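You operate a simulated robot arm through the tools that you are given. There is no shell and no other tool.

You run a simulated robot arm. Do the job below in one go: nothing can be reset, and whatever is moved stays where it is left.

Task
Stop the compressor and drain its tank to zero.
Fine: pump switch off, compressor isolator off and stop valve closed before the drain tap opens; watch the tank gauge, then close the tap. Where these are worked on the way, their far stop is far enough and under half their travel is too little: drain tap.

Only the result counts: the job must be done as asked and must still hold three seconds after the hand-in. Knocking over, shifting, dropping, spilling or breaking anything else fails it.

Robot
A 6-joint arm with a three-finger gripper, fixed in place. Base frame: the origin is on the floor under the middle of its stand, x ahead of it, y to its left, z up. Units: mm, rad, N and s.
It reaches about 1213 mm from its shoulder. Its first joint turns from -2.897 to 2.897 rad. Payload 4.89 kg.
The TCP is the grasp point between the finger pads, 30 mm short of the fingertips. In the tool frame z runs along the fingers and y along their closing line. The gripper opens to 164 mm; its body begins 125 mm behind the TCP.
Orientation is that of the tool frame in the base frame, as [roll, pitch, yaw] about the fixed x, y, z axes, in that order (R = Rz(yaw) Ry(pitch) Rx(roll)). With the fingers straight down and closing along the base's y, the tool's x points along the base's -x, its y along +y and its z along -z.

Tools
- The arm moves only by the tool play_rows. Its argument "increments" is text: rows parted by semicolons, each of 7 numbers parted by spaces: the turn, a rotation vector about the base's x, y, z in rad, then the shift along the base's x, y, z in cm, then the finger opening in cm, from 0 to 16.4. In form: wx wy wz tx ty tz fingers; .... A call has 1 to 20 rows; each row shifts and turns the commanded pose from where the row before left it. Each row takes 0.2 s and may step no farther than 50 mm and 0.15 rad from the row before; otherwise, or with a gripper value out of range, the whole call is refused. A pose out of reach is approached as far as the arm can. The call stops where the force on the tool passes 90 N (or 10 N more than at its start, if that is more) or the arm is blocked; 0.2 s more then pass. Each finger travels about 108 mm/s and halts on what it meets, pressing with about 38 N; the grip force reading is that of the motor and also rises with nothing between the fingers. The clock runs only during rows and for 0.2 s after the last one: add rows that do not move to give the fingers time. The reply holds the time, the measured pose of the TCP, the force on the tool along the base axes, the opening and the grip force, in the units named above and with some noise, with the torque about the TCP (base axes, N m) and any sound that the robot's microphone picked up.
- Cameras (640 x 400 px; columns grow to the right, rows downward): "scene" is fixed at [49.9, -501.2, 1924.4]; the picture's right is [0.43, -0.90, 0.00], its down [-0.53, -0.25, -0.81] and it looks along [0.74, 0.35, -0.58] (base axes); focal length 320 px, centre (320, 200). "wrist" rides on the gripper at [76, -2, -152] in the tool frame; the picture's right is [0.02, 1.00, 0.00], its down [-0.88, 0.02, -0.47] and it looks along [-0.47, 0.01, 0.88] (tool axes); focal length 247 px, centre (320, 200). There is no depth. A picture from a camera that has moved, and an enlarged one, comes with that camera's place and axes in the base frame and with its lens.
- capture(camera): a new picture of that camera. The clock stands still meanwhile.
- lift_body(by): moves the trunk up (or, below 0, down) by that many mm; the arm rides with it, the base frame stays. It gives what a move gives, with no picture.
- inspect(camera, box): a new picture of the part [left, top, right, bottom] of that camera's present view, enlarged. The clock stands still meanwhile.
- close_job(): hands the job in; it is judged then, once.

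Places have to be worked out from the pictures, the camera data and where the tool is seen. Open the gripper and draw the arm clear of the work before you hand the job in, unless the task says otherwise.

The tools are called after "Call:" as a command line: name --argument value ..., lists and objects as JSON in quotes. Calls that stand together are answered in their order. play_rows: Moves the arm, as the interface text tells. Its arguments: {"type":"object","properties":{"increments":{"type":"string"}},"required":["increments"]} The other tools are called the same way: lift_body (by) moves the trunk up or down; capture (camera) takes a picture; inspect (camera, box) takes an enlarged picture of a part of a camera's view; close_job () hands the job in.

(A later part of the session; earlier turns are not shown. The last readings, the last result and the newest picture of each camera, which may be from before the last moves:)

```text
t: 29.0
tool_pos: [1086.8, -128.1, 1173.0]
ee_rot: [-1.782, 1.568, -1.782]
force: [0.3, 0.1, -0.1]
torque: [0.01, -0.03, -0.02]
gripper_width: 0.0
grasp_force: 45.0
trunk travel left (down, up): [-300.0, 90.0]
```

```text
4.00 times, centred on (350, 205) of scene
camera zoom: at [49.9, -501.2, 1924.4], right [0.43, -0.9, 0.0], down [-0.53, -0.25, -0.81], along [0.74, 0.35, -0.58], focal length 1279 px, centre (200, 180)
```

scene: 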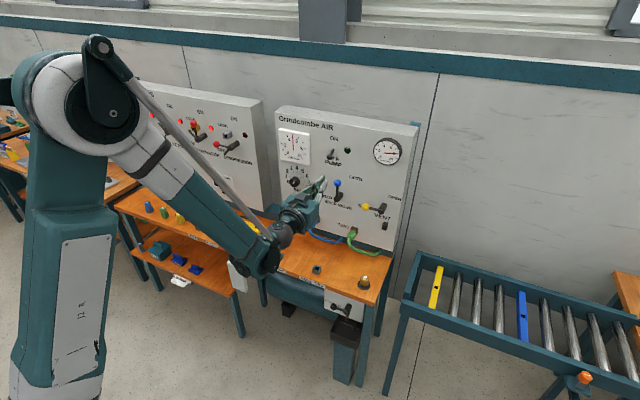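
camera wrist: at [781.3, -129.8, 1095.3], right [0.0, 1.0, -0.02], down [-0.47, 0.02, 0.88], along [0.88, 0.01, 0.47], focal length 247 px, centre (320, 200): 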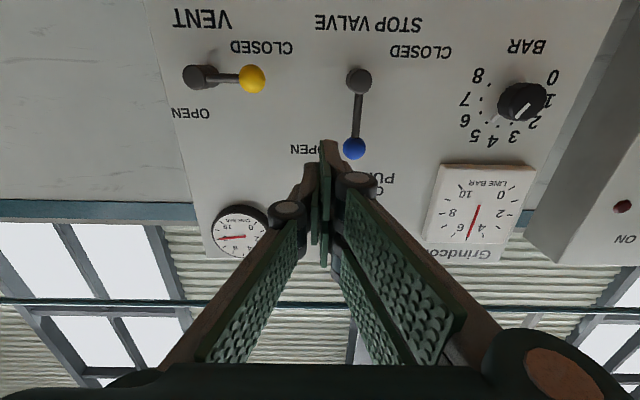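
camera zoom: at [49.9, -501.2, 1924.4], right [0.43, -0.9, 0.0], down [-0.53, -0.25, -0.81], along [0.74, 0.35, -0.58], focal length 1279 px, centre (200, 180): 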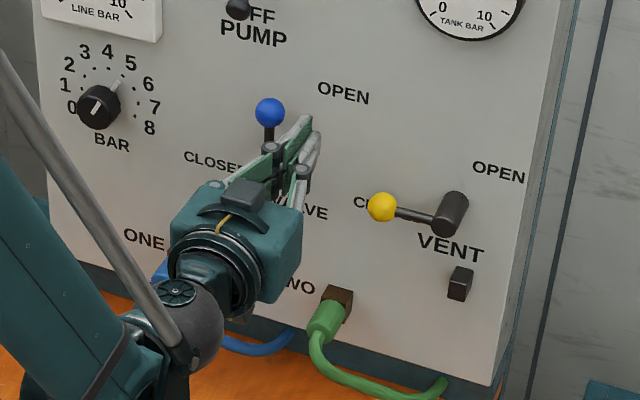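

Geometry matches the isolator case. I'll push toward +y and follow the arc about half way, then check.

Call:
play_rows --increments "0 0 0 0 0.8 0 0;0 0 0 0 0.7 0 0;-0.12 0 0 0 0.76 0.29 0;-0.12 0 0 0 0.80 0.20 0;-0.12 0 0 0 0.80 0.10 0;-0.12 0 0 0 0.82 0 0;-0.12 0 0 0 0.81 -0.09 0;-0.12 0 0 0 0.79 -0.20 0;0 0 0 0 0 0 0"

Call:
inspect --camera "wrist" --box '[200, 0, 480, 220]'

Call:
inspect --camera "scene" --box '[300, 155, 400, 255]'

```text
t: 31.0
tool_pos: [1086.0, -65.2, 1175.6]
ee_rot: [-1.571, 0.846, -1.573]
force: [0.2, -0.1, 0.0]
torque: [-0.04, -0.04, 0.03]
gripper_width: 0.0
grasp_force: 45.0
trunk travel left (down, up): [-300.0, 90.0]
```

```text
1.82 times, centred on (340, 110) of wrist
camera zoom: at [934.6, -116.0, 1119.5], right [0.0, 0.73, -0.68], down [-0.47, 0.6, 0.65], along [0.88, 0.32, 0.35], focal length 449 px, centre (284, 364)
```

zoom: 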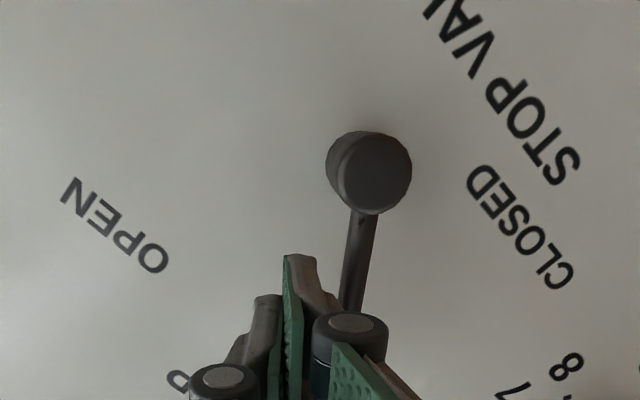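

```text
4.00 times, centred on (350, 205) of scene
camera zoom: at [49.9, -501.2, 1924.4], right [0.43, -0.9, 0.0], down [-0.53, -0.25, -0.81], along [0.74, 0.35, -0.58], focal length 1279 px, centre (200, 180)
```

zoom: 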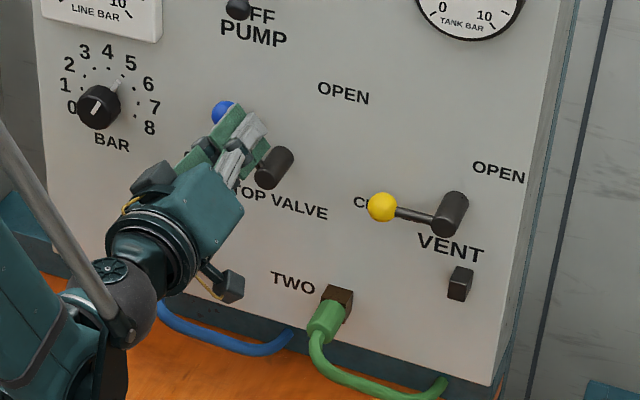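

The blue lever is turning with the blade. I'll continue along the arc to about 90°.

Call:
play_rows --increments "-0.12 0 0 0 0.77 -0.28 0;-0.12 0 0 0 0.72 -0.37 0;-0.12 0 0 0 0.68 -0.46 0;-0.12 0 0 0 0.61 -0.54 0;-0.12 0 0 0 0.55 -0.60 0;-0.12 0 0 0 0.47 -0.67 0;-0.06 0 0 0 0.20 -0.36 0;-0.06 0 0 0 0.19 -0.36 0;0 0 0 0 0 0 0"

Call:
inspect --camera "wrist" --box '[200, 0, 480, 220]'

Call:
inspect --camera "scene" --box '[300, 155, 400, 255]'

```text
t: 33.0
tool_pos: [1086.6, -22.0, 1138.5]
ee_rot: [-1.571, 0.007, -1.569]
force: [-0.1, -0.2, 0.1]
torque: [0.01, 0.03, 0.01]
gripper_width: 0.0
grasp_force: 44.7
trunk travel left (down, up): [-300.0, 90.0]
```

```text
1.82 times, centred on (340, 110) of wrist
camera zoom: at [935.6, -98.8, 1139.9], right [0.0, -0.01, -1.0], down [-0.47, 0.88, -0.01], along [0.88, 0.47, -0.01], focal length 449 px, centre (284, 364)
```

zoom: 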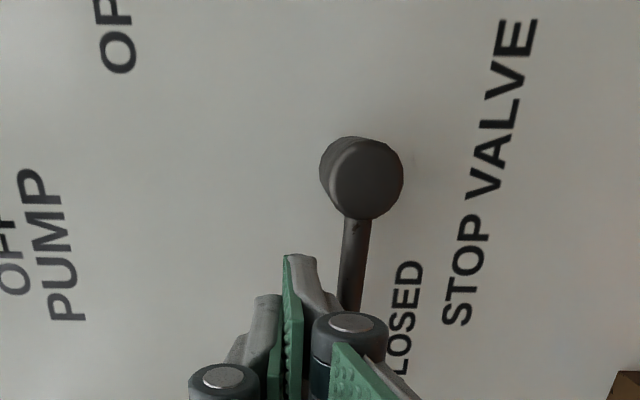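

```text
4.00 times, centred on (350, 205) of scene
camera zoom: at [49.9, -501.2, 1924.4], right [0.43, -0.9, 0.0], down [-0.53, -0.25, -0.81], along [0.74, 0.35, -0.58], focal length 1279 px, centre (200, 180)
```

zoom: 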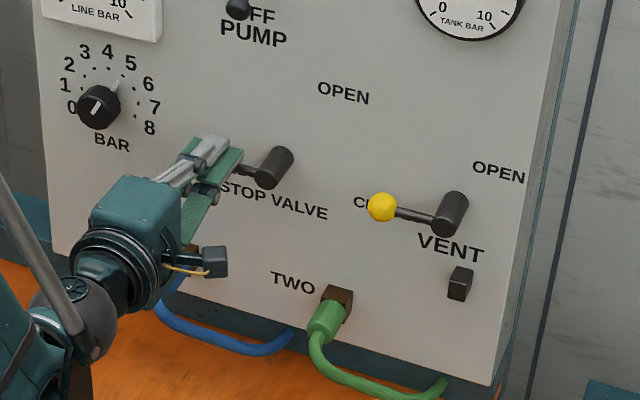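

About 88° now and no stop yet. I'll press a little further to seat it on the CLOSED stop.

Call:
play_rows --increments "-0.06 0 0 0 0.10 -0.30 0;0 0 0 0 0 0 0"

```text
t: 33.6
tool_pos: [1084.4, -22.7, 1135.7]
ee_rot: [-1.571, -0.054, -1.571]
force: [-1.2, -0.1, 5.1]
torque: [0.13, -0.1, 0.08]
gripper_width: 0.1
grasp_force: 44.6
trunk travel left (down, up): [-300.0, 90.0]
```

The force begins to rise (5 N). I'll press a bit more to confirm that it is the end stop.

Call:
play_rows --increments "0 0 0 0 0 -0.25 0;0 0 0 0 0 0 0"

Call:
inspect --camera "wrist" --box '[200, 0, 480, 220]'

```text
t: 34.2
tool_pos: [1085.4, -20.1, 1135.6]
ee_rot: [-1.568, -0.051, -1.573]
force: [-0.6, 3.3, 24.2]
torque: [0.65, -0.56, 0.11]
gripper_width: 0.0
grasp_force: 44.9
trunk travel left (down, up): [-300.0, 90.0]
```

```text
1.82 times, centred on (340, 110) of wrist
camera zoom: at [934.1, -97.8, 1140.4], right [0.0, -0.07, -1.0], down [-0.47, 0.88, -0.07], along [0.88, 0.47, -0.03], focal length 449 px, centre (284, 364)
```

zoom: 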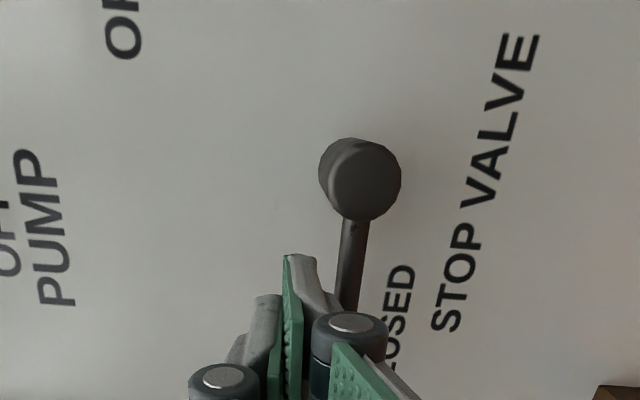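

24 N on the stop: stop valve is closed. I'll lift off, back straight out, unroll and tilt to look, heading back to x≈750.

Call:
play_rows --increments "0 0 0 0 0 0.8 0;0 0 0 0 0 0.7 0;0 0 0 -4 0 0 0;0 0 0 -4 0 0 0;0 0 0 -4 0 0 0;0 0 0 -4 0 0 0;0.135 0 0 -4 -1 0 0;0.135 0 0 -4 -1 0 0;0.135 0 0 -4 -1 0 0;0.135 0 0 -3 -2 0 0;0.135 0 0 -2 -2 0 0;0.135 0 0 0 -2 0 0;0.135 0 0 0 -2 0 0;0.135 0 0 0 -2 0 0;0.135 0 0 0 -2 0 0;0.135 0 0 0 -1 0 0;0.135 0 0 0 0 0 0;0.135 0 0 0 0 0 0;0 0 0 0 0 0 0"

Call:
capture --camera "scene"

Call:
inspect --camera "scene" --box '[260, 95, 430, 265]'

```text
t: 38.2
tool_pos: [820.7, -187.5, 1241.9]
ee_rot: [-1.673, 1.567, -1.672]
force: [0.1, -0.6, 0.9]
torque: [0.0, -0.01, -0.03]
gripper_width: 0.0
grasp_force: 44.9
out of reach, approached as far as the arm can: row 6, 7, 8, 9, 10, 11
trunk travel left (down, up): [-300.0, 90.0]
```

```text
taken
```

scene: 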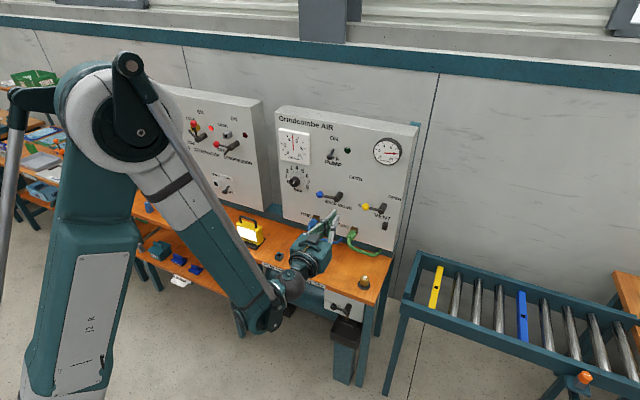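

```text
2.35 times, centred on (345, 180) of scene
camera zoom: at [49.9, -501.2, 1924.4], right [0.43, -0.9, 0.0], down [-0.53, -0.25, -0.81], along [0.74, 0.35, -0.58], focal length 753 px, centre (261, 247)
```

zoom: 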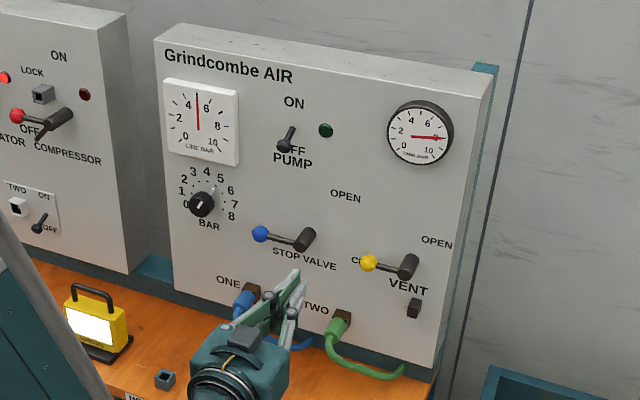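

All three are confirmed in the scene view: pump OFF, compressor isolator OFF, stop valve closed, tank still at 8 bar. Now I'll study the drain tap under the bench front.

Call:
inspect --camera "scene" --box '[300, 270, 380, 350]'

Call:
capture --camera "wrist"

```text
5.00 times, centred on (340, 310) of scene
camera zoom: at [49.9, -501.2, 1924.4], right [0.43, -0.9, 0.0], down [-0.53, -0.25, -0.81], along [0.74, 0.35, -0.58], focal length 1599 px, centre (220, -350)
```

zoom: 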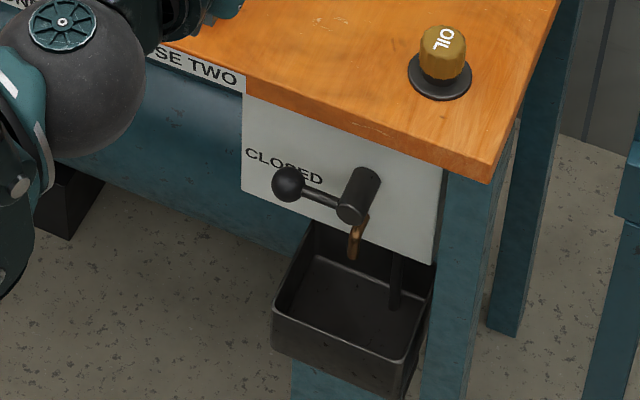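

```text
taken
camera wrist: at [669.0, -189.1, 1165.9], right [0.0, 1.0, -0.02], down [-0.47, 0.02, 0.88], along [0.88, 0.01, 0.47], focal length 247 px, centre (320, 200)
```

wrist: 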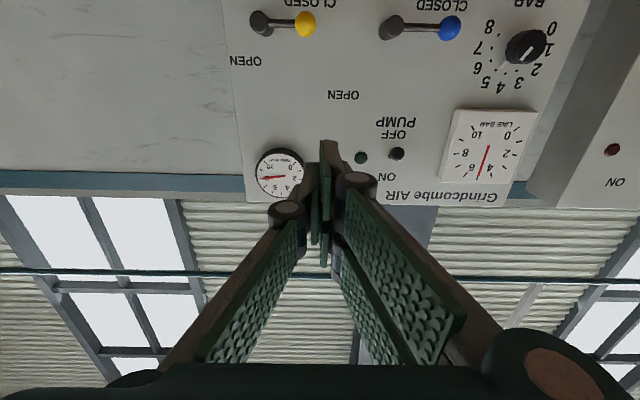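

The tap lever points left (CLOSED), with the hub above a drip tray; I can't see an OPEN label from here. I'll draw back, tilt the fingers 45° down and get ready to lower the trunk for a close look.

Call:
play_rows --increments "0 0.131 0 0 0 0 0;0 0.131 0 -1 0 -2 0;0 0.131 0 -2 -0.5 -2.5 0;0 0.131 0 -2 -0.5 -2.5 0;0 0.131 0 -2 -0.5 -2.5 0;0 0.131 0 -2 -0.5 -2.5 0;0 0 0 -1 -0.5 -2 0;0 0 0 0 0 0 0"

Call:
capture --camera "wrist"

Call:
capture --camera "scene"

```text
t: 40.0
tool_pos: [720.0, -213.3, 1103.1]
ee_rot: [-3.137, 0.785, -3.135]
force: [0.4, -0.7, -0.5]
torque: [0.03, -0.01, 0.01]
gripper_width: 0.1
grasp_force: 44.9
trunk travel left (down, up): [-300.0, 90.0]
```

```text
taken
camera wrist: at [559.2, -215.0, 1155.9], right [-0.02, 1.0, -0.02], down [0.29, 0.02, 0.96], along [0.96, 0.01, -0.29], focal length 247 px, centre (320, 200)
```

wrist: 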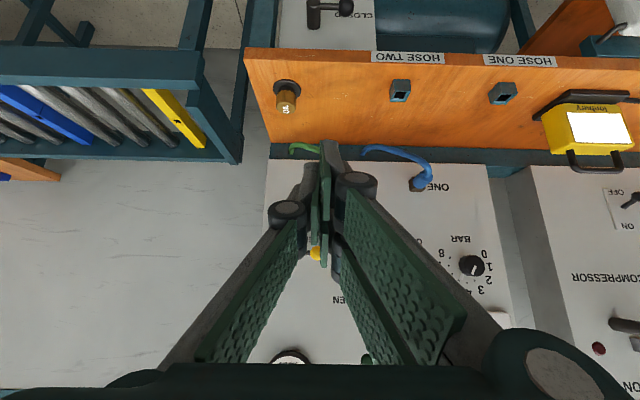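

```text
taken
```

scene: 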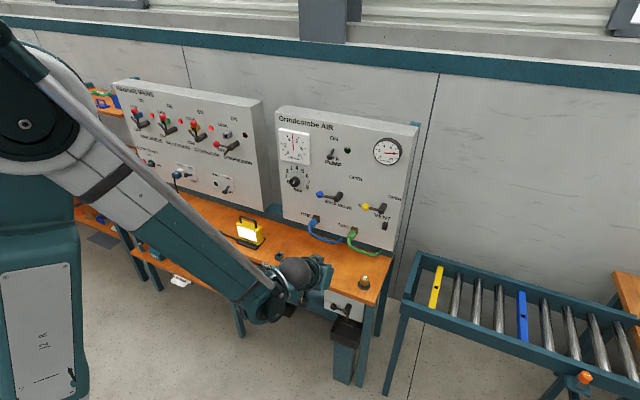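

Everything on the arm is well in front of the bench (x<750 vs bench edge ≈900). I'll lower the trunk 150 mm, then another 150 mm.

Call:
lift_body --by -150

Call:
capture --camera "wrist"

```text
t: 41.8
tool_pos: [719.3, -212.9, 952.8]
ee_rot: [-3.137, 0.783, -3.137]
force: [0.7, 0.0, 0.4]
torque: [0.01, -0.01, 0.0]
gripper_width: 0.3
grasp_force: 44.9
trunk travel left (down, up): [-150.0, 240.0]
```

```text
taken
camera wrist: at [559.1, -214.8, 1006.3], right [-0.02, 1.0, -0.02], down [0.29, 0.02, 0.96], along [0.96, 0.01, -0.29], focal length 247 px, centre (320, 200)
```

wrist: 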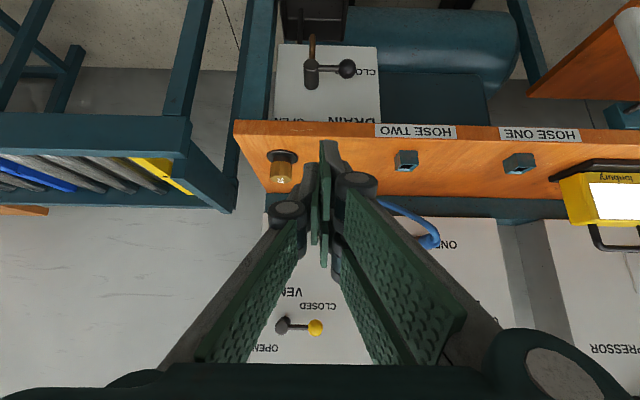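

I can now see "DRAIN" and an "OPEN" label above the lever, like the vent layout (left = closed, up = open). Lowering the rest for a close-up.

Call:
lift_body --by -150

Call:
capture --camera "wrist"

Call:
inspect --camera "wrist" --box '[210, 40, 450, 240]'

```text
t: 43.5
tool_pos: [720.0, -212.7, 803.2]
ee_rot: [-3.139, 0.781, -3.137]
force: [1.2, 0.1, 0.0]
torque: [-0.01, -0.01, 0.0]
gripper_width: 0.0
grasp_force: 44.9
trunk travel left (down, up): [0.0, 390.0]
```

```text
taken
camera wrist: at [559.2, -214.8, 856.3], right [-0.02, 1.0, -0.02], down [0.29, 0.02, 0.96], along [0.96, 0.01, -0.29], focal length 247 px, centre (320, 200)
```

wrist: 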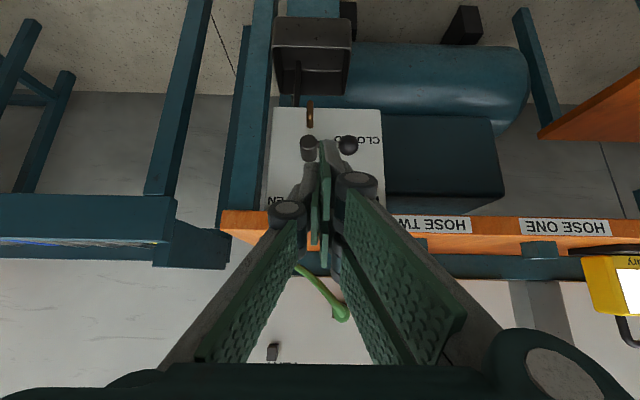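

```text
2.00 times, centred on (330, 140) of wrist
camera zoom: at [559.2, -214.8, 856.3], right [-0.02, 1.0, -0.02], down [0.29, 0.02, 0.96], along [0.96, 0.01, -0.29], focal length 494 px, centre (300, 320)
```

zoom: 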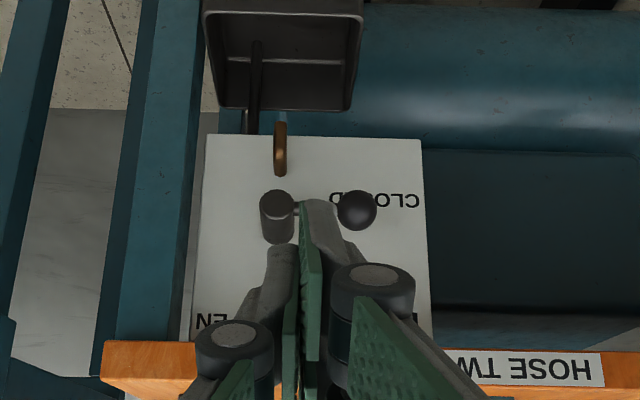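

The tap: hub near (889–942,-230,665), ball near (902,-168,665), lever ~62 mm, plate x≈942, tray rim z≈560, bench underside ≈770 with front edge x≈885. I'll reduce the tilt to ~22° and shift to a standoff at that height to check reachability and view.

Call:
play_rows --increments "0 -0.131 0 0.5 0.5 -2 0;0 -0.131 0 0.5 0.5 -2 0;0 -0.131 0 1 0.5 -2 0;0 0 0 1 0.5 -2 0;0 0 0 0 0 0 0"

Call:
capture --camera "wrist"

Call:
capture --camera "scene"

```text
t: 44.7
tool_pos: [795.6, -214.6, 809.7]
ee_rot: [-3.132, 1.176, -3.133]
force: [0.9, 0.2, 1.1]
torque: [-0.01, 0.0, -0.01]
gripper_width: 0.1
grasp_force: 44.8
out of reach, approached as far as the arm can: row 2, 3, 4
trunk travel left (down, up): [0.0, 390.0]
```

```text
taken
camera wrist: at [627.6, -216.5, 798.4], right [-0.01, 1.0, -0.02], down [-0.1, 0.02, 0.99], along [1.0, 0.01, 0.1], focal length 247 px, centre (320, 200)
```

wrist: 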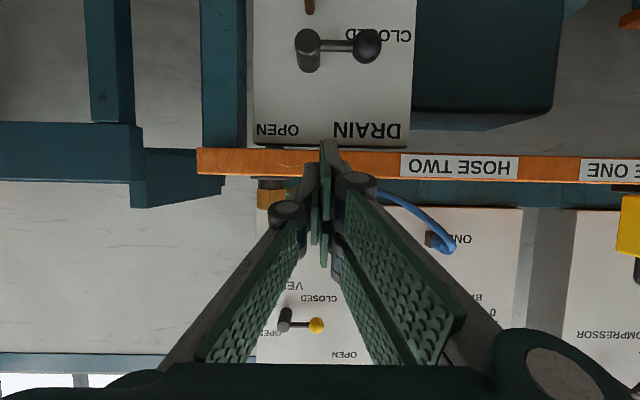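

```text
taken
```

scene: 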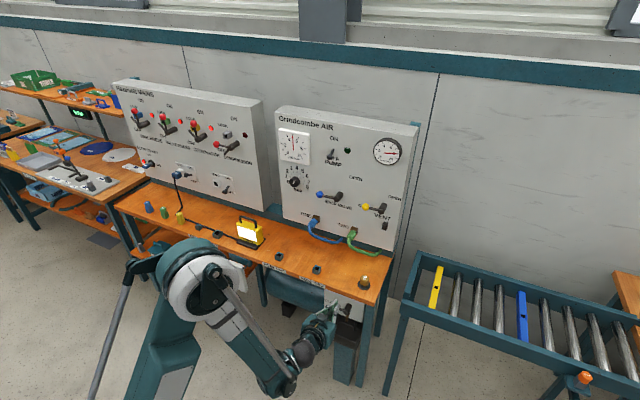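

At 22° tilt the arm clips when too close in (x≈795), so I need to be farther forward. I'll move to x≈822 (tips still ahead of the bench edge at ≈876) and descend in short checked steps.

Call:
play_rows --increments "0 0 0 2.5 1.5 0 0;0 0 0 0 1 -2.5 0;0 0 0 0 1 -2.5 0;0 0 0 0 0 0 0"

```text
t: 45.7
tool_pos: [839.2, -185.7, 790.0]
ee_rot: [-3.131, 1.172, -3.128]
force: [-0.4, -0.6, -0.7]
torque: [0.0, 0.0, -0.01]
gripper_width: 0.0
grasp_force: 45.4
out of reach, approached as far as the arm can: row 2, 3
trunk travel left (down, up): [0.0, 390.0]
```

At this tilt the arm can't get low enough, so I'll go back to about 45° tilt (known reachable), retreat a little and descend to z≈700 in front of the tap.

Call:
play_rows --increments "0 0.131 0 -2 0 0 0;0 0.131 0 -2 0 0 0;0 0.131 0 -1 0 -2 0;0 0 0 0 0 -2.5 0;0 0 0 0 0 -2.5 0;0 0 0 0 0 -2 0;0 0 0 0 0 0 0"

Call:
capture --camera "wrist"

Call:
capture --camera "scene"

```text
t: 47.3
tool_pos: [786.4, -185.1, 699.2]
ee_rot: [-3.137, 0.785, -3.135]
force: [0.1, -0.3, 0.4]
torque: [0.0, 0.0, 0.0]
gripper_width: 0.1
grasp_force: 45.1
trunk travel left (down, up): [0.0, 390.0]
```

```text
taken
camera wrist: at [626.7, -187.5, 752.9], right [-0.02, 1.0, -0.02], down [0.29, 0.02, 0.96], along [0.96, 0.01, -0.29], focal length 247 px, centre (320, 200)
```

wrist: 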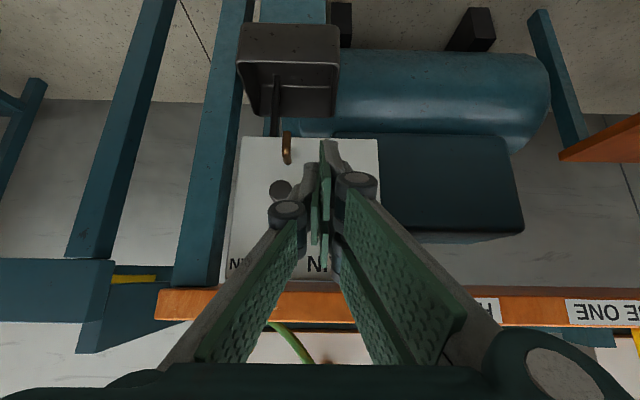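

```text
taken
```

scene: 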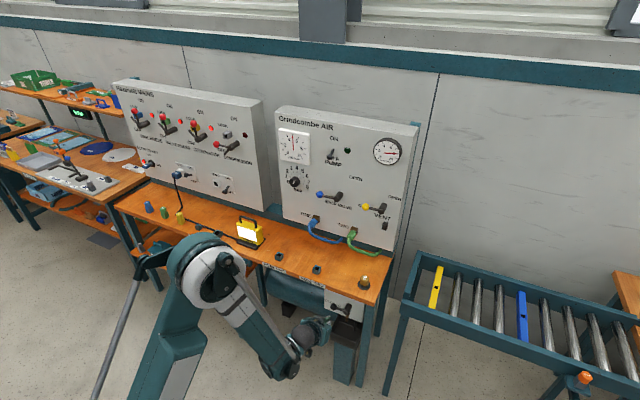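

45° is reachable here. I'll test rolling the hand −90° about its finger axis (blade becomes wide in y, thin vertically) at this safe standoff.

Call:
play_rows --increments "-0.0925 0 0.0925 0 0 0 0;-0.0925 0 0.0925 0 0 0 0;-0.0925 0 0.0925 0 0 0 0;-0.0925 0 0.0925 0 0 0 0;-0.0925 0 0.0925 0 0 0 0;-0.0925 0 0.0925 0 0 0 0;-0.0925 0 0.0925 0 0 0 0;-0.0925 0 0.0925 0 0 0 0;-0.0925 0 0.0925 0 0 0 0;-0.0925 0 0.0925 0 0 0 0;-0.0925 0 0.0925 0 0 0 0;-0.0925 0 0.0925 0 0 0 0;0 0 0 0 0 0 0"

Call:
capture --camera "wrist"

Call:
inspect --camera "scene" --box '[240, 250, 400, 390]'

```text
t: 50.1
tool_pos: [788.8, -185.0, 699.4]
ee_rot: [-2.356, -0.003, -1.569]
force: [0.0, -0.9, -0.8]
torque: [0.02, 0.01, -0.03]
gripper_width: 0.0
grasp_force: 45.0
trunk travel left (down, up): [0.0, 390.0]
```

```text
taken
camera wrist: at [683.7, -261.3, 809.0], right [-0.71, -0.03, -0.71], down [-0.35, 0.88, 0.32], along [0.61, 0.47, -0.63], focal length 247 px, centre (320, 200)
```

wrist: 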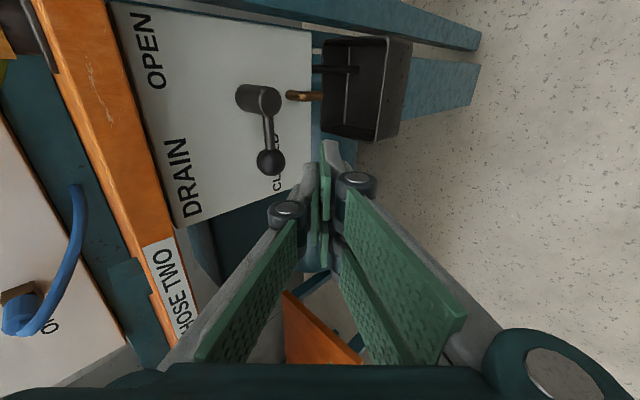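

```text
2.86 times, centred on (320, 320) of scene
camera zoom: at [49.9, -501.2, 1924.4], right [0.43, -0.9, 0.0], down [-0.53, -0.25, -0.81], along [0.74, 0.35, -0.58], focal length 914 px, centre (320, -143)
```

zoom: 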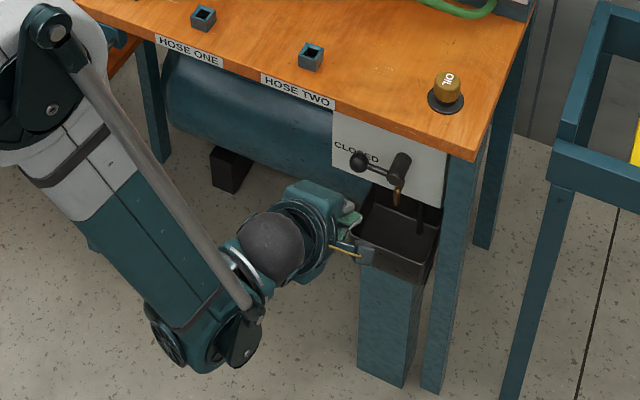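

Rolled pose is fully reachable, and this view confirms the tap: ball ≈(903,-168,663), hub ≈(-231,665), OPEN label up-right, so opening is from left to up. I'll bring the thin blade in underneath the ball, stopping about 10 mm short of contact.

Call:
play_rows --increments "0 0 0 2.6 0.6 -1.7 0;0 0 0 2.6 0.6 -1.7 0;0 0 0 2.5 0.5 -1.8 0;0 0 0 0 0 0 0"

Call:
capture --camera "wrist"

Call:
inspect --camera "scene" --box '[280, 260, 400, 360]'

```text
t: 51.1
tool_pos: [864.7, -172.4, 648.5]
ee_rot: [-2.352, 0.003, -1.56]
force: [-0.4, -0.5, 0.6]
torque: [-0.04, -0.03, 0.02]
gripper_width: 0.0
grasp_force: 45.2
out of reach, approached as far as the arm can: row 3
trunk travel left (down, up): [0.0, 390.0]
```

```text
taken
camera wrist: at [760.2, -250.8, 755.5], right [-0.7, -0.03, -0.71], down [-0.36, 0.88, 0.32], along [0.61, 0.48, -0.62], focal length 247 px, centre (320, 200)
```

wrist: 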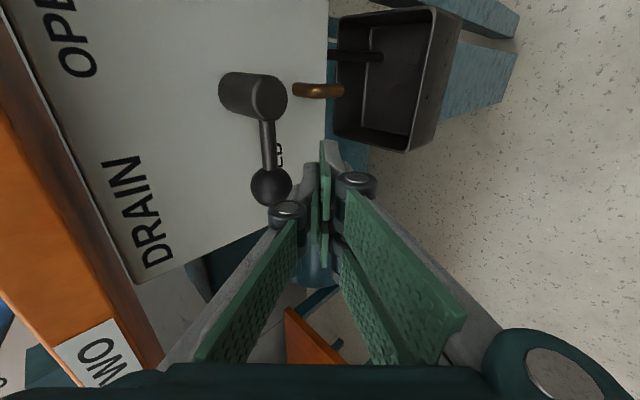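

```text
4.00 times, centred on (340, 310) of scene
camera zoom: at [49.9, -501.2, 1924.4], right [0.43, -0.9, 0.0], down [-0.53, -0.25, -0.81], along [0.74, 0.35, -0.58], focal length 1279 px, centre (240, -240)
```

zoom: 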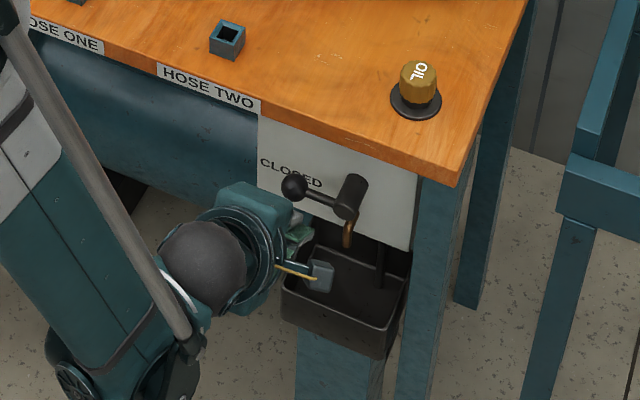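

The ball is 10 mm from the middle finger's back (ball ≈(903,-169,664)); reach is just at its edge here but upward motion relaxes it. I'll make contact and lift the lever through the first ~30° of its arc.

Call:
play_rows --increments "0 0 0 0.4 0.2 0.35 0;0 0 0 0.4 0.1 0.35 0;0.037 0 -0.037 0 0.035 0.825 0;0.037 0 -0.037 0 0.035 0.825 0;0.037 0 -0.037 0.015 -0.17 0.775 0;0.037 0 -0.037 0.015 -0.17 0.775 0;0 0 0 0 0 0 0"

Call:
capture --camera "wrist"

Call:
inspect --camera "scene" --box '[280, 260, 400, 360]'

```text
t: 52.7
tool_pos: [871.2, -181.0, 687.3]
ee_rot: [-2.364, 0.148, -1.714]
force: [-1.7, 0.5, -0.5]
torque: [-0.03, 0.03, 0.03]
gripper_width: 0.4
grasp_force: 44.9
out of reach, approached as far as the arm can: row 1, 3
trunk travel left (down, up): [0.0, 390.0]
```

```text
taken
camera wrist: at [754.9, -257.7, 784.2], right [-0.69, 0.18, -0.7], down [-0.22, 0.86, 0.45], along [0.68, 0.47, -0.56], focal length 247 px, centre (320, 200)
```

wrist: 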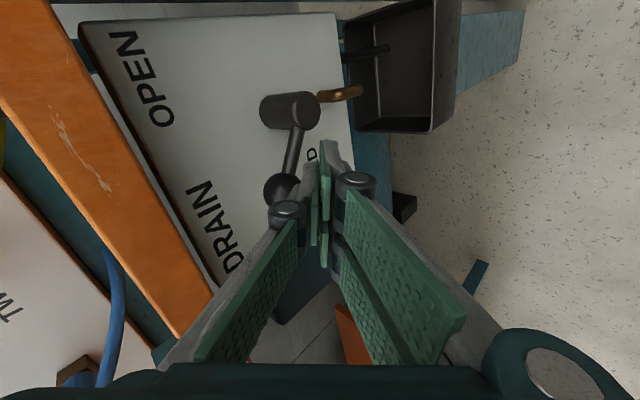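

```text
4.00 times, centred on (340, 310) of scene
camera zoom: at [49.9, -501.2, 1924.4], right [0.43, -0.9, 0.0], down [-0.53, -0.25, -0.81], along [0.74, 0.35, -0.58], focal length 1279 px, centre (240, -240)
```

zoom: 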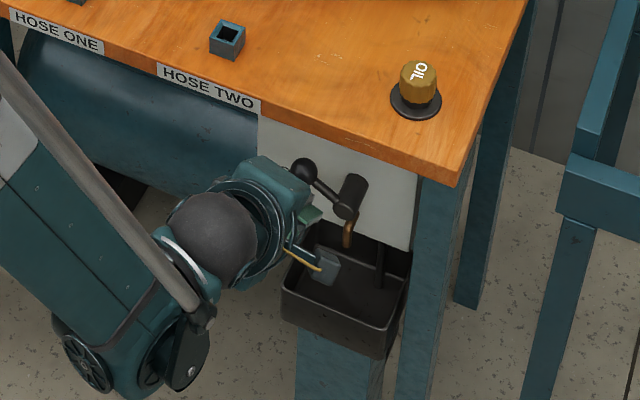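

The lever is turning up with the blade (about 28°). I'll continue to about 60–75°, correcting the small y drift.

Call:
play_rows --increments "0.037 0 -0.037 0.13 0.1 0.69 0;0.037 0 -0.037 0.13 0.1 0.69 0;0.037 0 -0.037 0.035 -0.515 0.535 0;0.037 0 -0.037 0.035 -0.515 0.535 0;0 0 0 0 0 0 0"

Call:
capture --camera "wrist"

Call:
inspect --camera "scene" --box '[280, 260, 400, 360]'

Call:
inspect --camera "scene" --box '[270, 100, 430, 200]'

```text
t: 53.9
tool_pos: [873.6, -188.7, 711.4]
ee_rot: [-2.4, 0.292, -1.873]
force: [-2.8, 0.7, -1.1]
torque: [-0.01, 0.05, -0.02]
gripper_width: 0.0
grasp_force: 44.7
trunk travel left (down, up): [0.0, 390.0]
```

```text
taken
camera wrist: at [747.1, -260.1, 798.4], right [-0.65, 0.38, -0.65], down [-0.1, 0.81, 0.57], along [0.75, 0.44, -0.49], focal length 247 px, centre (320, 200)
```

wrist: 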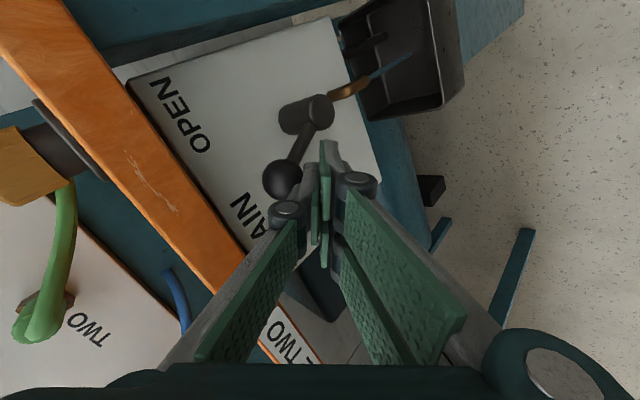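

```text
4.00 times, centred on (340, 310) of scene
camera zoom: at [49.9, -501.2, 1924.4], right [0.43, -0.9, 0.0], down [-0.53, -0.25, -0.81], along [0.74, 0.35, -0.58], focal length 1279 px, centre (240, -240)
```

zoom: 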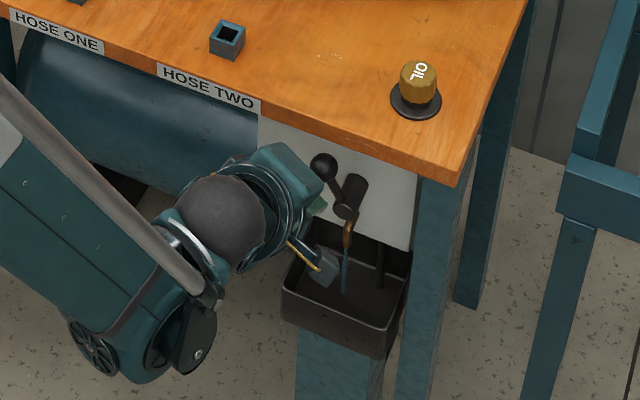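

```text
4.00 times, centred on (350, 150) of scene
camera zoom: at [49.9, -501.2, 1924.4], right [0.43, -0.9, 0.0], down [-0.53, -0.25, -0.81], along [0.74, 0.35, -0.58], focal length 1279 px, centre (200, 400)
```

zoom: 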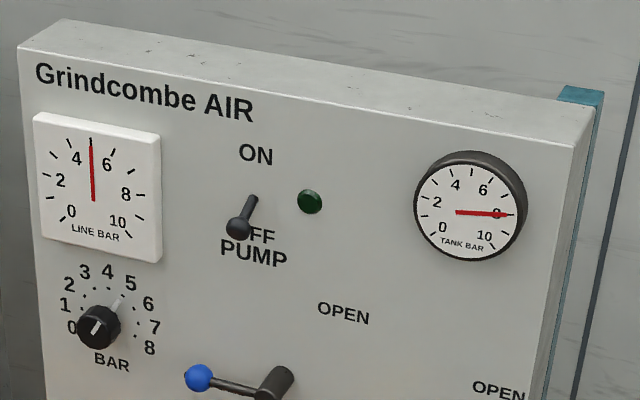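

A stream is now running from the spout: the tap is open about 57°. I'll carry on toward the far stop.

Call:
play_rows --increments "0.037 0 -0.037 0.05 -0.635 0.37 0;0.037 0 -0.037 0.05 -0.635 0.37 0;0.037 0 -0.037 0.055 -0.69 0.16 0;0 0 0 0 0 0 0"

Call:
capture --camera "wrist"

Call:
inspect --camera "scene" --box '[280, 260, 400, 360]'

Call:
inspect --camera "scene" --box '[270, 100, 430, 200]'

```text
t: 54.9
tool_pos: [876.5, -210.5, 720.1]
ee_rot: [-2.443, 0.392, -1.999]
force: [-0.1, -0.3, -0.6]
torque: [-0.02, -0.02, -0.03]
gripper_width: 0.1
grasp_force: 44.9
trunk travel left (down, up): [0.0, 390.0]
```

```text
taken
camera wrist: at [740.9, -274.3, 799.7], right [-0.6, 0.52, -0.6], down [-0.01, 0.75, 0.66], along [0.8, 0.4, -0.45], focal length 247 px, centre (320, 200)
```

wrist: 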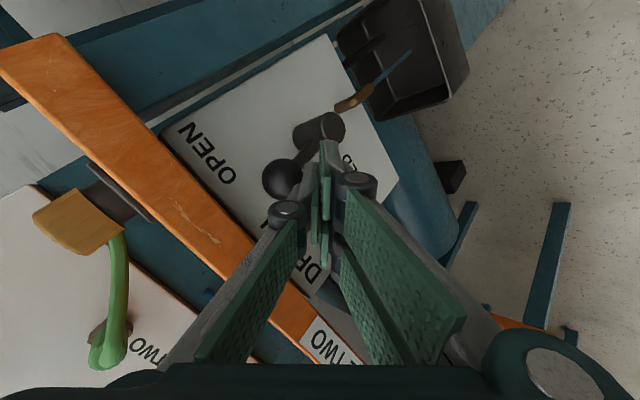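

```text
4.00 times, centred on (340, 310) of scene
camera zoom: at [49.9, -501.2, 1924.4], right [0.43, -0.9, 0.0], down [-0.53, -0.25, -0.81], along [0.74, 0.35, -0.58], focal length 1279 px, centre (240, -240)
```

zoom: 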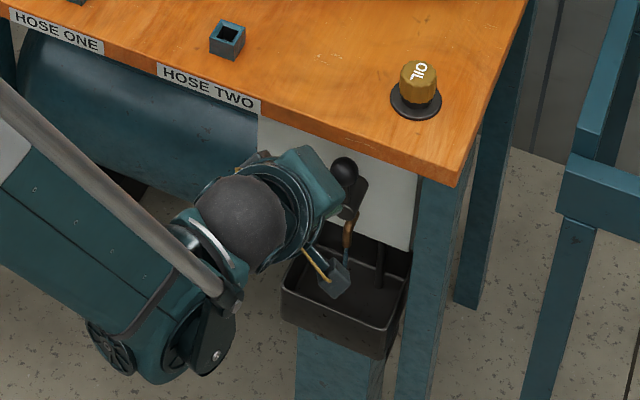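

```text
4.00 times, centred on (350, 150) of scene
camera zoom: at [49.9, -501.2, 1924.4], right [0.43, -0.9, 0.0], down [-0.53, -0.25, -0.81], along [0.74, 0.35, -0.58], focal length 1279 px, centre (200, 400)
```

zoom: 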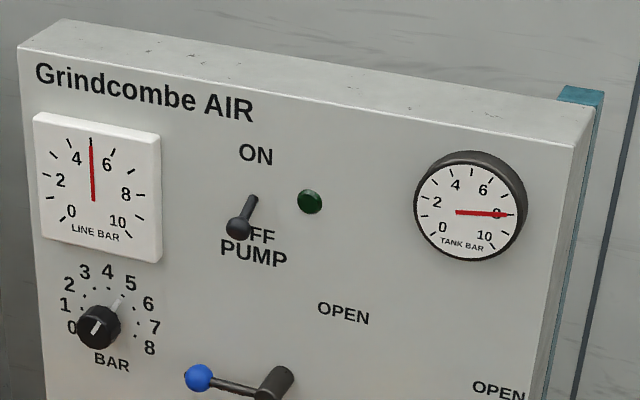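

Lever is nearly upright (≈82°) and flowing. I'll nudge it the last bit onto its stop and watch the force.

Call:
play_rows --increments "0.037 0 -0.037 0.055 -0.69 0.16 0;0 0 0 0 -0.3 0 0;0 0 0 0 0 0 0"

Call:
capture --camera "wrist"

Call:
inspect --camera "scene" --box '[350, 125, 430, 175]'

```text
t: 55.7
tool_pos: [874.1, -215.5, 721.7]
ee_rot: [-2.464, 0.425, -2.043]
force: [-15.4, 37.8, -14.9]
torque: [0.39, 0.44, 0.7]
gripper_width: 0.0
grasp_force: 44.8
trunk travel left (down, up): [0.0, 390.0]
```

```text
taken
camera wrist: at [739.0, -279.1, 798.6], right [-0.58, 0.57, -0.58], down [0.02, 0.73, 0.69], along [0.81, 0.39, -0.44], focal length 247 px, centre (320, 200)
```

wrist: 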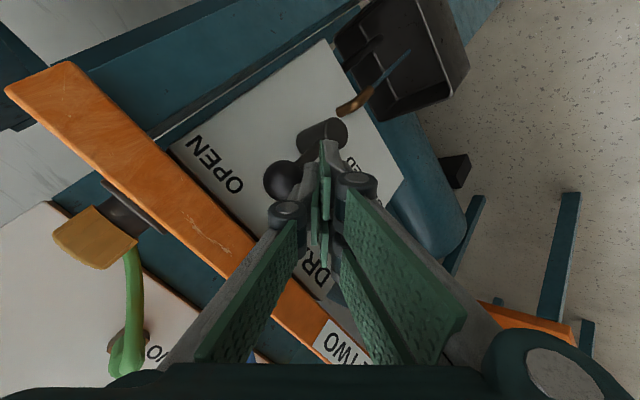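

```text
8.00 times, centred on (390, 150) of scene
camera zoom: at [49.9, -501.2, 1924.4], right [0.43, -0.9, 0.0], down [-0.53, -0.25, -0.81], along [0.74, 0.35, -0.58], focal length 2559 px, centre (-240, 600)
```

zoom: 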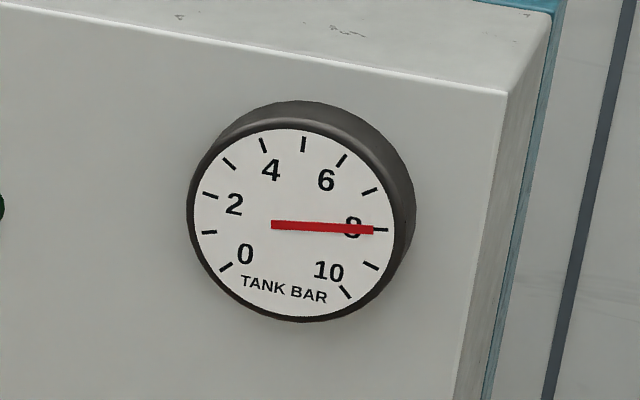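

38 N at the far stop: the tap is fully open. I'll back the fingers off the lever and retreat to a standoff, then watch the tank gauge.

Call:
play_rows --increments "0 0 0 -0.6 0.6 -0.5 0;0 0 0 -1.5 0.6 -0.8 0;0 0 0 -2.5 0 -0.5 0;0 0 0 -2.5 0 0 0;0 0 0 0 0 0 0;0 0 0 0 0 0 0;0 0 0 0 0 0 0;0 0 0 0 0 0 0;0 0 0 0 0 0 0;0 0 0 0 0 0 0"

Call:
inspect --camera "scene" --box '[350, 125, 430, 175]'

Call:
inspect --camera "scene" --box '[280, 260, 400, 360]'

Call:
capture --camera "wrist"

```text
t: 57.9
tool_pos: [804.1, -205.4, 703.9]
ee_rot: [-2.462, 0.427, -2.044]
force: [-0.3, 0.0, -0.4]
torque: [-0.01, 0.04, 0.0]
gripper_width: 0.4
grasp_force: 45.3
trunk travel left (down, up): [0.0, 390.0]
```

```text
8.00 times, centred on (390, 150) of scene
camera zoom: at [49.9, -501.2, 1924.4], right [0.43, -0.9, 0.0], down [-0.53, -0.25, -0.81], along [0.74, 0.35, -0.58], focal length 2559 px, centre (-240, 600)
```

zoom: 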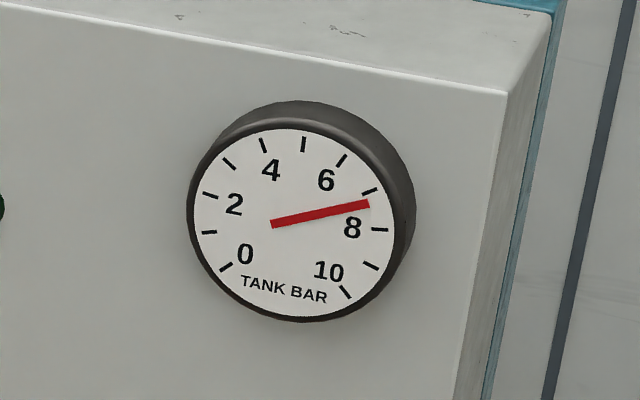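

```text
4.00 times, centred on (340, 310) of scene
camera zoom: at [49.9, -501.2, 1924.4], right [0.43, -0.9, 0.0], down [-0.53, -0.25, -0.81], along [0.74, 0.35, -0.58], focal length 1279 px, centre (240, -240)
```

zoom: 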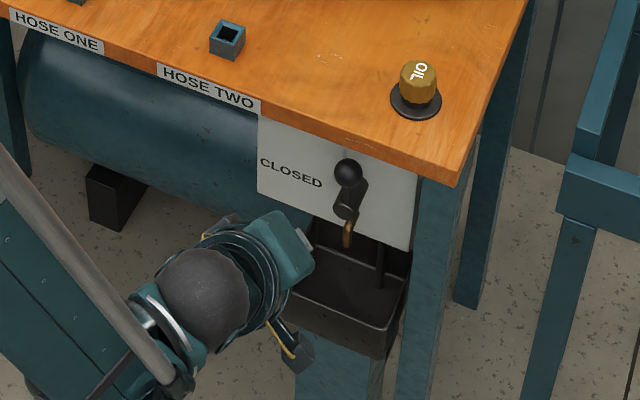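

```text
taken
camera wrist: at [667.8, -269.1, 781.0], right [-0.58, 0.57, -0.58], down [0.02, 0.73, 0.69], along [0.81, 0.39, -0.43], focal length 247 px, centre (320, 200)
```

wrist: 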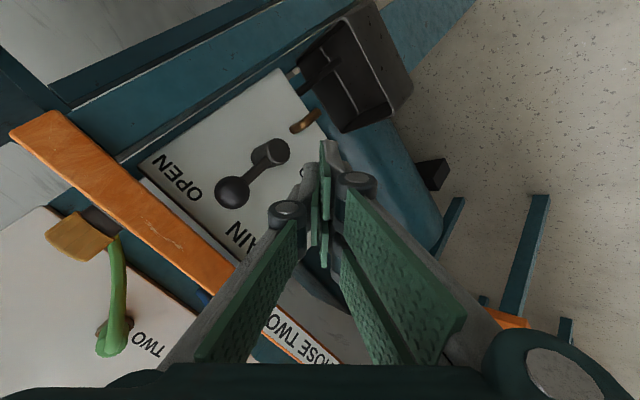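

The tank gauge is falling (≈7.3) and the lever stays open; the condensate stream has ended. While it drains I'll unroll the hand at the standoff and shift to the right side of the lever, ready to close it later.

Call:
play_rows --increments "0.0925 0 -0.0925 0 0 0 0;0.0925 0 -0.0925 -0.3 -0.8 0 0;0.0925 0 -0.0925 -0.3 -0.8 0 0;0.0925 0 -0.0925 0 -1 0 0;0.0925 0 -0.0925 0 -1 0 0;0.0925 0 -0.0925 0 -1 0 0;0.0925 0 -0.0925 0 -1 0 0;0.0185 0 -0.0185 0 -1 0 0;0 0 0 0 0 0 0;0 0 0 0 0 0 0"

Call:
capture --camera "wrist"

Call:
inspect --camera "scene" --box '[350, 125, 430, 175]'

```text
t: 60.1
tool_pos: [799.2, -272.8, 703.9]
ee_rot: [-3.137, 0.784, -3.136]
force: [-0.3, 0.0, 0.3]
torque: [-0.01, 0.01, -0.01]
gripper_width: 0.1
grasp_force: 44.9
trunk travel left (down, up): [0.0, 390.0]
```

```text
taken
camera wrist: at [639.2, -274.7, 757.4], right [-0.02, 1.0, -0.02], down [0.29, 0.02, 0.96], along [0.96, 0.01, -0.29], focal length 247 px, centre (320, 200)
```

wrist: 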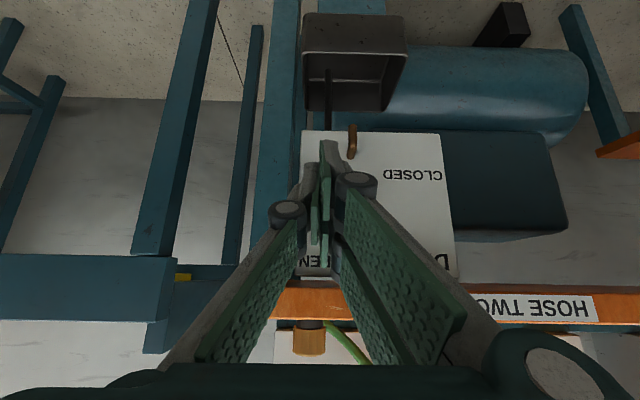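

```text
8.00 times, centred on (390, 150) of scene
camera zoom: at [49.9, -501.2, 1924.4], right [0.43, -0.9, 0.0], down [-0.53, -0.25, -0.81], along [0.74, 0.35, -0.58], focal length 2559 px, centre (-240, 600)
```

zoom: 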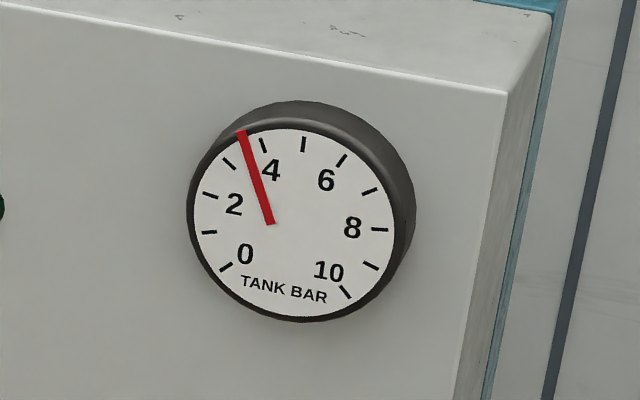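

Tank is at about 3.6 bar and falling ~1.7 bar/s. I'll hold still for 3–4 s and re-read.

Call:
play_rows --increments "0 0 0 0 0 0 0;0 0 0 0 0 0 0;0 0 0 0 0 0 0;0 0 0 0 0 0 0;0 0 0 0 0 0 0;0 0 0 0 0 0 0;0 0 0 0 0 0 0;0 0 0 0 0 0 0;0 0 0 0 0 0 0;0 0 0 0 0 0 0;0 0 0 0 0 0 0;0 0 0 0 0 0 0;0 0 0 0 0 0 0;0 0 0 0 0 0 0;0 0 0 0 0 0 0;0 0 0 0 0 0 0;0 0 0 0 0 0 0;0 0 0 0 0 0 0"

Call:
inspect --camera "scene" --box '[350, 125, 430, 175]'

Call:
inspect --camera "scene" --box '[280, 260, 400, 360]'

Call:
inspect --camera "wrist" --box '[260, 110, 420, 270]'

```text
t: 63.9
tool_pos: [800.3, -273.1, 703.5]
ee_rot: [-3.139, 0.783, -3.135]
force: [0.2, 0.5, -0.3]
torque: [-0.01, -0.03, -0.04]
gripper_width: 0.1
grasp_force: 45.2
trunk travel left (down, up): [0.0, 390.0]
```

```text
8.00 times, centred on (390, 150) of scene
camera zoom: at [49.9, -501.2, 1924.4], right [0.43, -0.9, 0.0], down [-0.53, -0.25, -0.81], along [0.74, 0.35, -0.58], focal length 2559 px, centre (-240, 600)
```

zoom: 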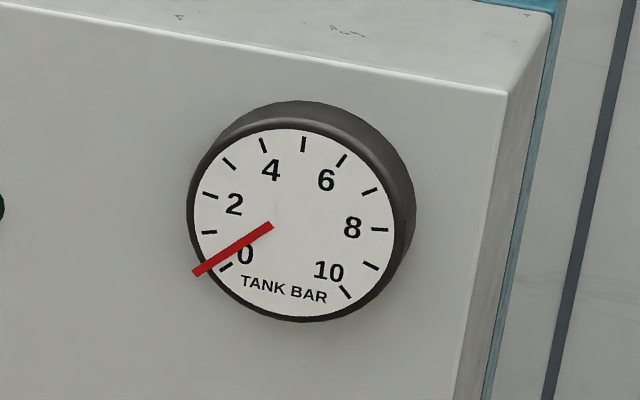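

```text
4.00 times, centred on (340, 310) of scene
camera zoom: at [49.9, -501.2, 1924.4], right [0.43, -0.9, 0.0], down [-0.53, -0.25, -0.81], along [0.74, 0.35, -0.58], focal length 1279 px, centre (240, -240)
```

zoom: 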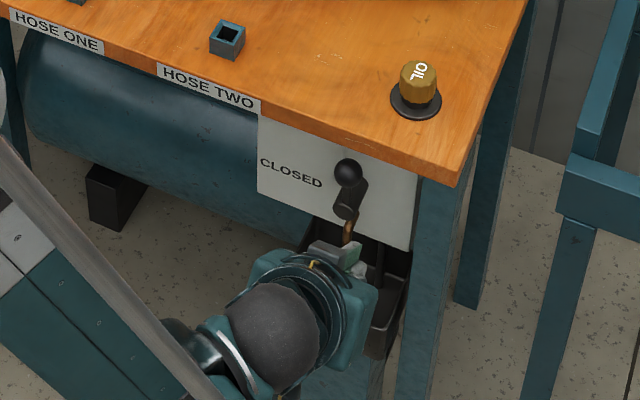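

```text
2.50 times, centred on (340, 190) of wrist
camera zoom: at [639.2, -274.7, 757.4], right [-0.02, 1.0, -0.02], down [0.29, 0.02, 0.96], along [0.96, 0.01, -0.29], focal length 617 px, centre (270, 225)
```

zoom: 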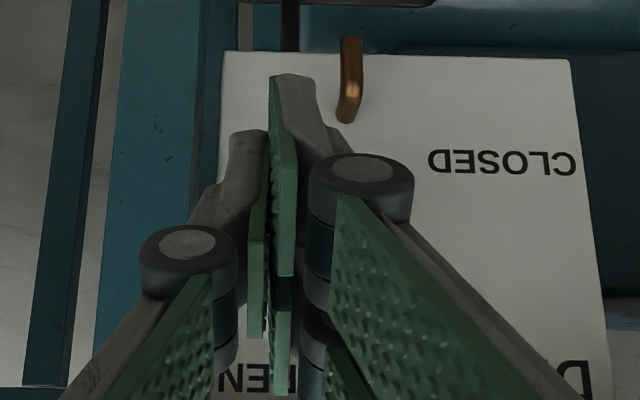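

The tank gauge is at zero. Now I'll bring the blade in on the right side of the upright tap lever, with ~7 mm gap to the ball and clearance under the bench edge.

Call:
play_rows --increments "0 0 0 2 0.2 0.3 0;0 0 0 2 0.2 0.4 0;0 0 0 1.5 0.1 0.3 0;0 0 0 1 0 0 0;0 0 0 0 0 0 0"

Call:
capture --camera "wrist"

Call:
inspect --camera "scene" --box '[280, 260, 400, 360]'

Call:
inspect --camera "wrist" --box '[260, 90, 420, 250]'

```text
t: 65.1
tool_pos: [864.0, -267.3, 715.1]
ee_rot: [-3.136, 0.783, -3.134]
force: [0.6, 0.4, -0.1]
torque: [-0.03, 0.01, 0.05]
gripper_width: 0.0
grasp_force: 44.7
trunk travel left (down, up): [0.0, 390.0]
```

```text
taken
camera wrist: at [704.0, -269.4, 768.5], right [-0.02, 1.0, -0.02], down [0.29, 0.02, 0.96], along [0.96, 0.01, -0.29], focal length 247 px, centre (320, 200)
```

wrist: 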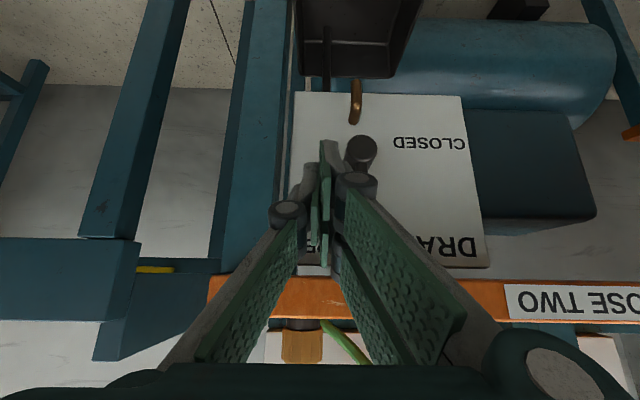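

```text
4.00 times, centred on (340, 310) of scene
camera zoom: at [49.9, -501.2, 1924.4], right [0.43, -0.9, 0.0], down [-0.53, -0.25, -0.81], along [0.74, 0.35, -0.58], focal length 1279 px, centre (240, -240)
```

zoom: 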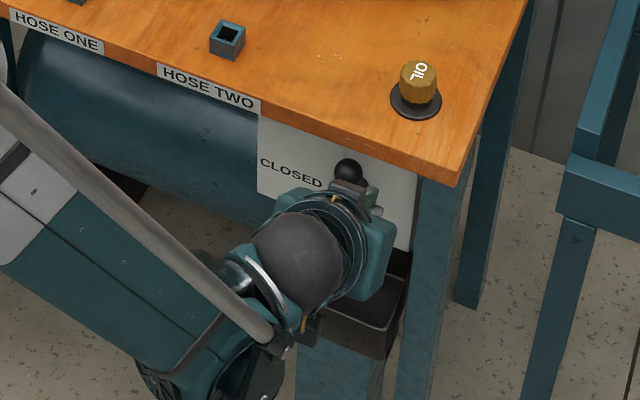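

```text
2.50 times, centred on (340, 170) of wrist
camera zoom: at [704.0, -269.4, 768.5], right [-0.02, 1.0, -0.02], down [0.29, 0.02, 0.96], along [0.96, 0.01, -0.29], focal length 617 px, centre (270, 275)
```

zoom: 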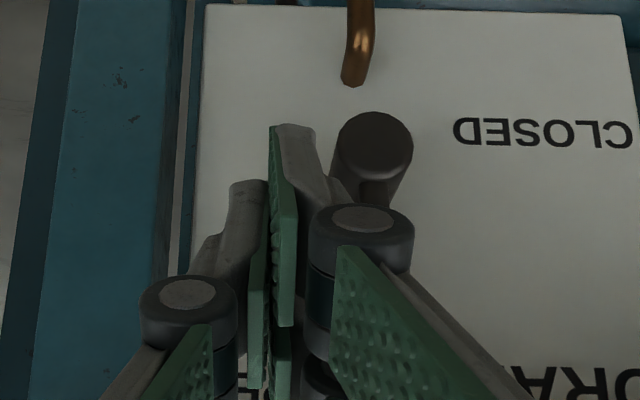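

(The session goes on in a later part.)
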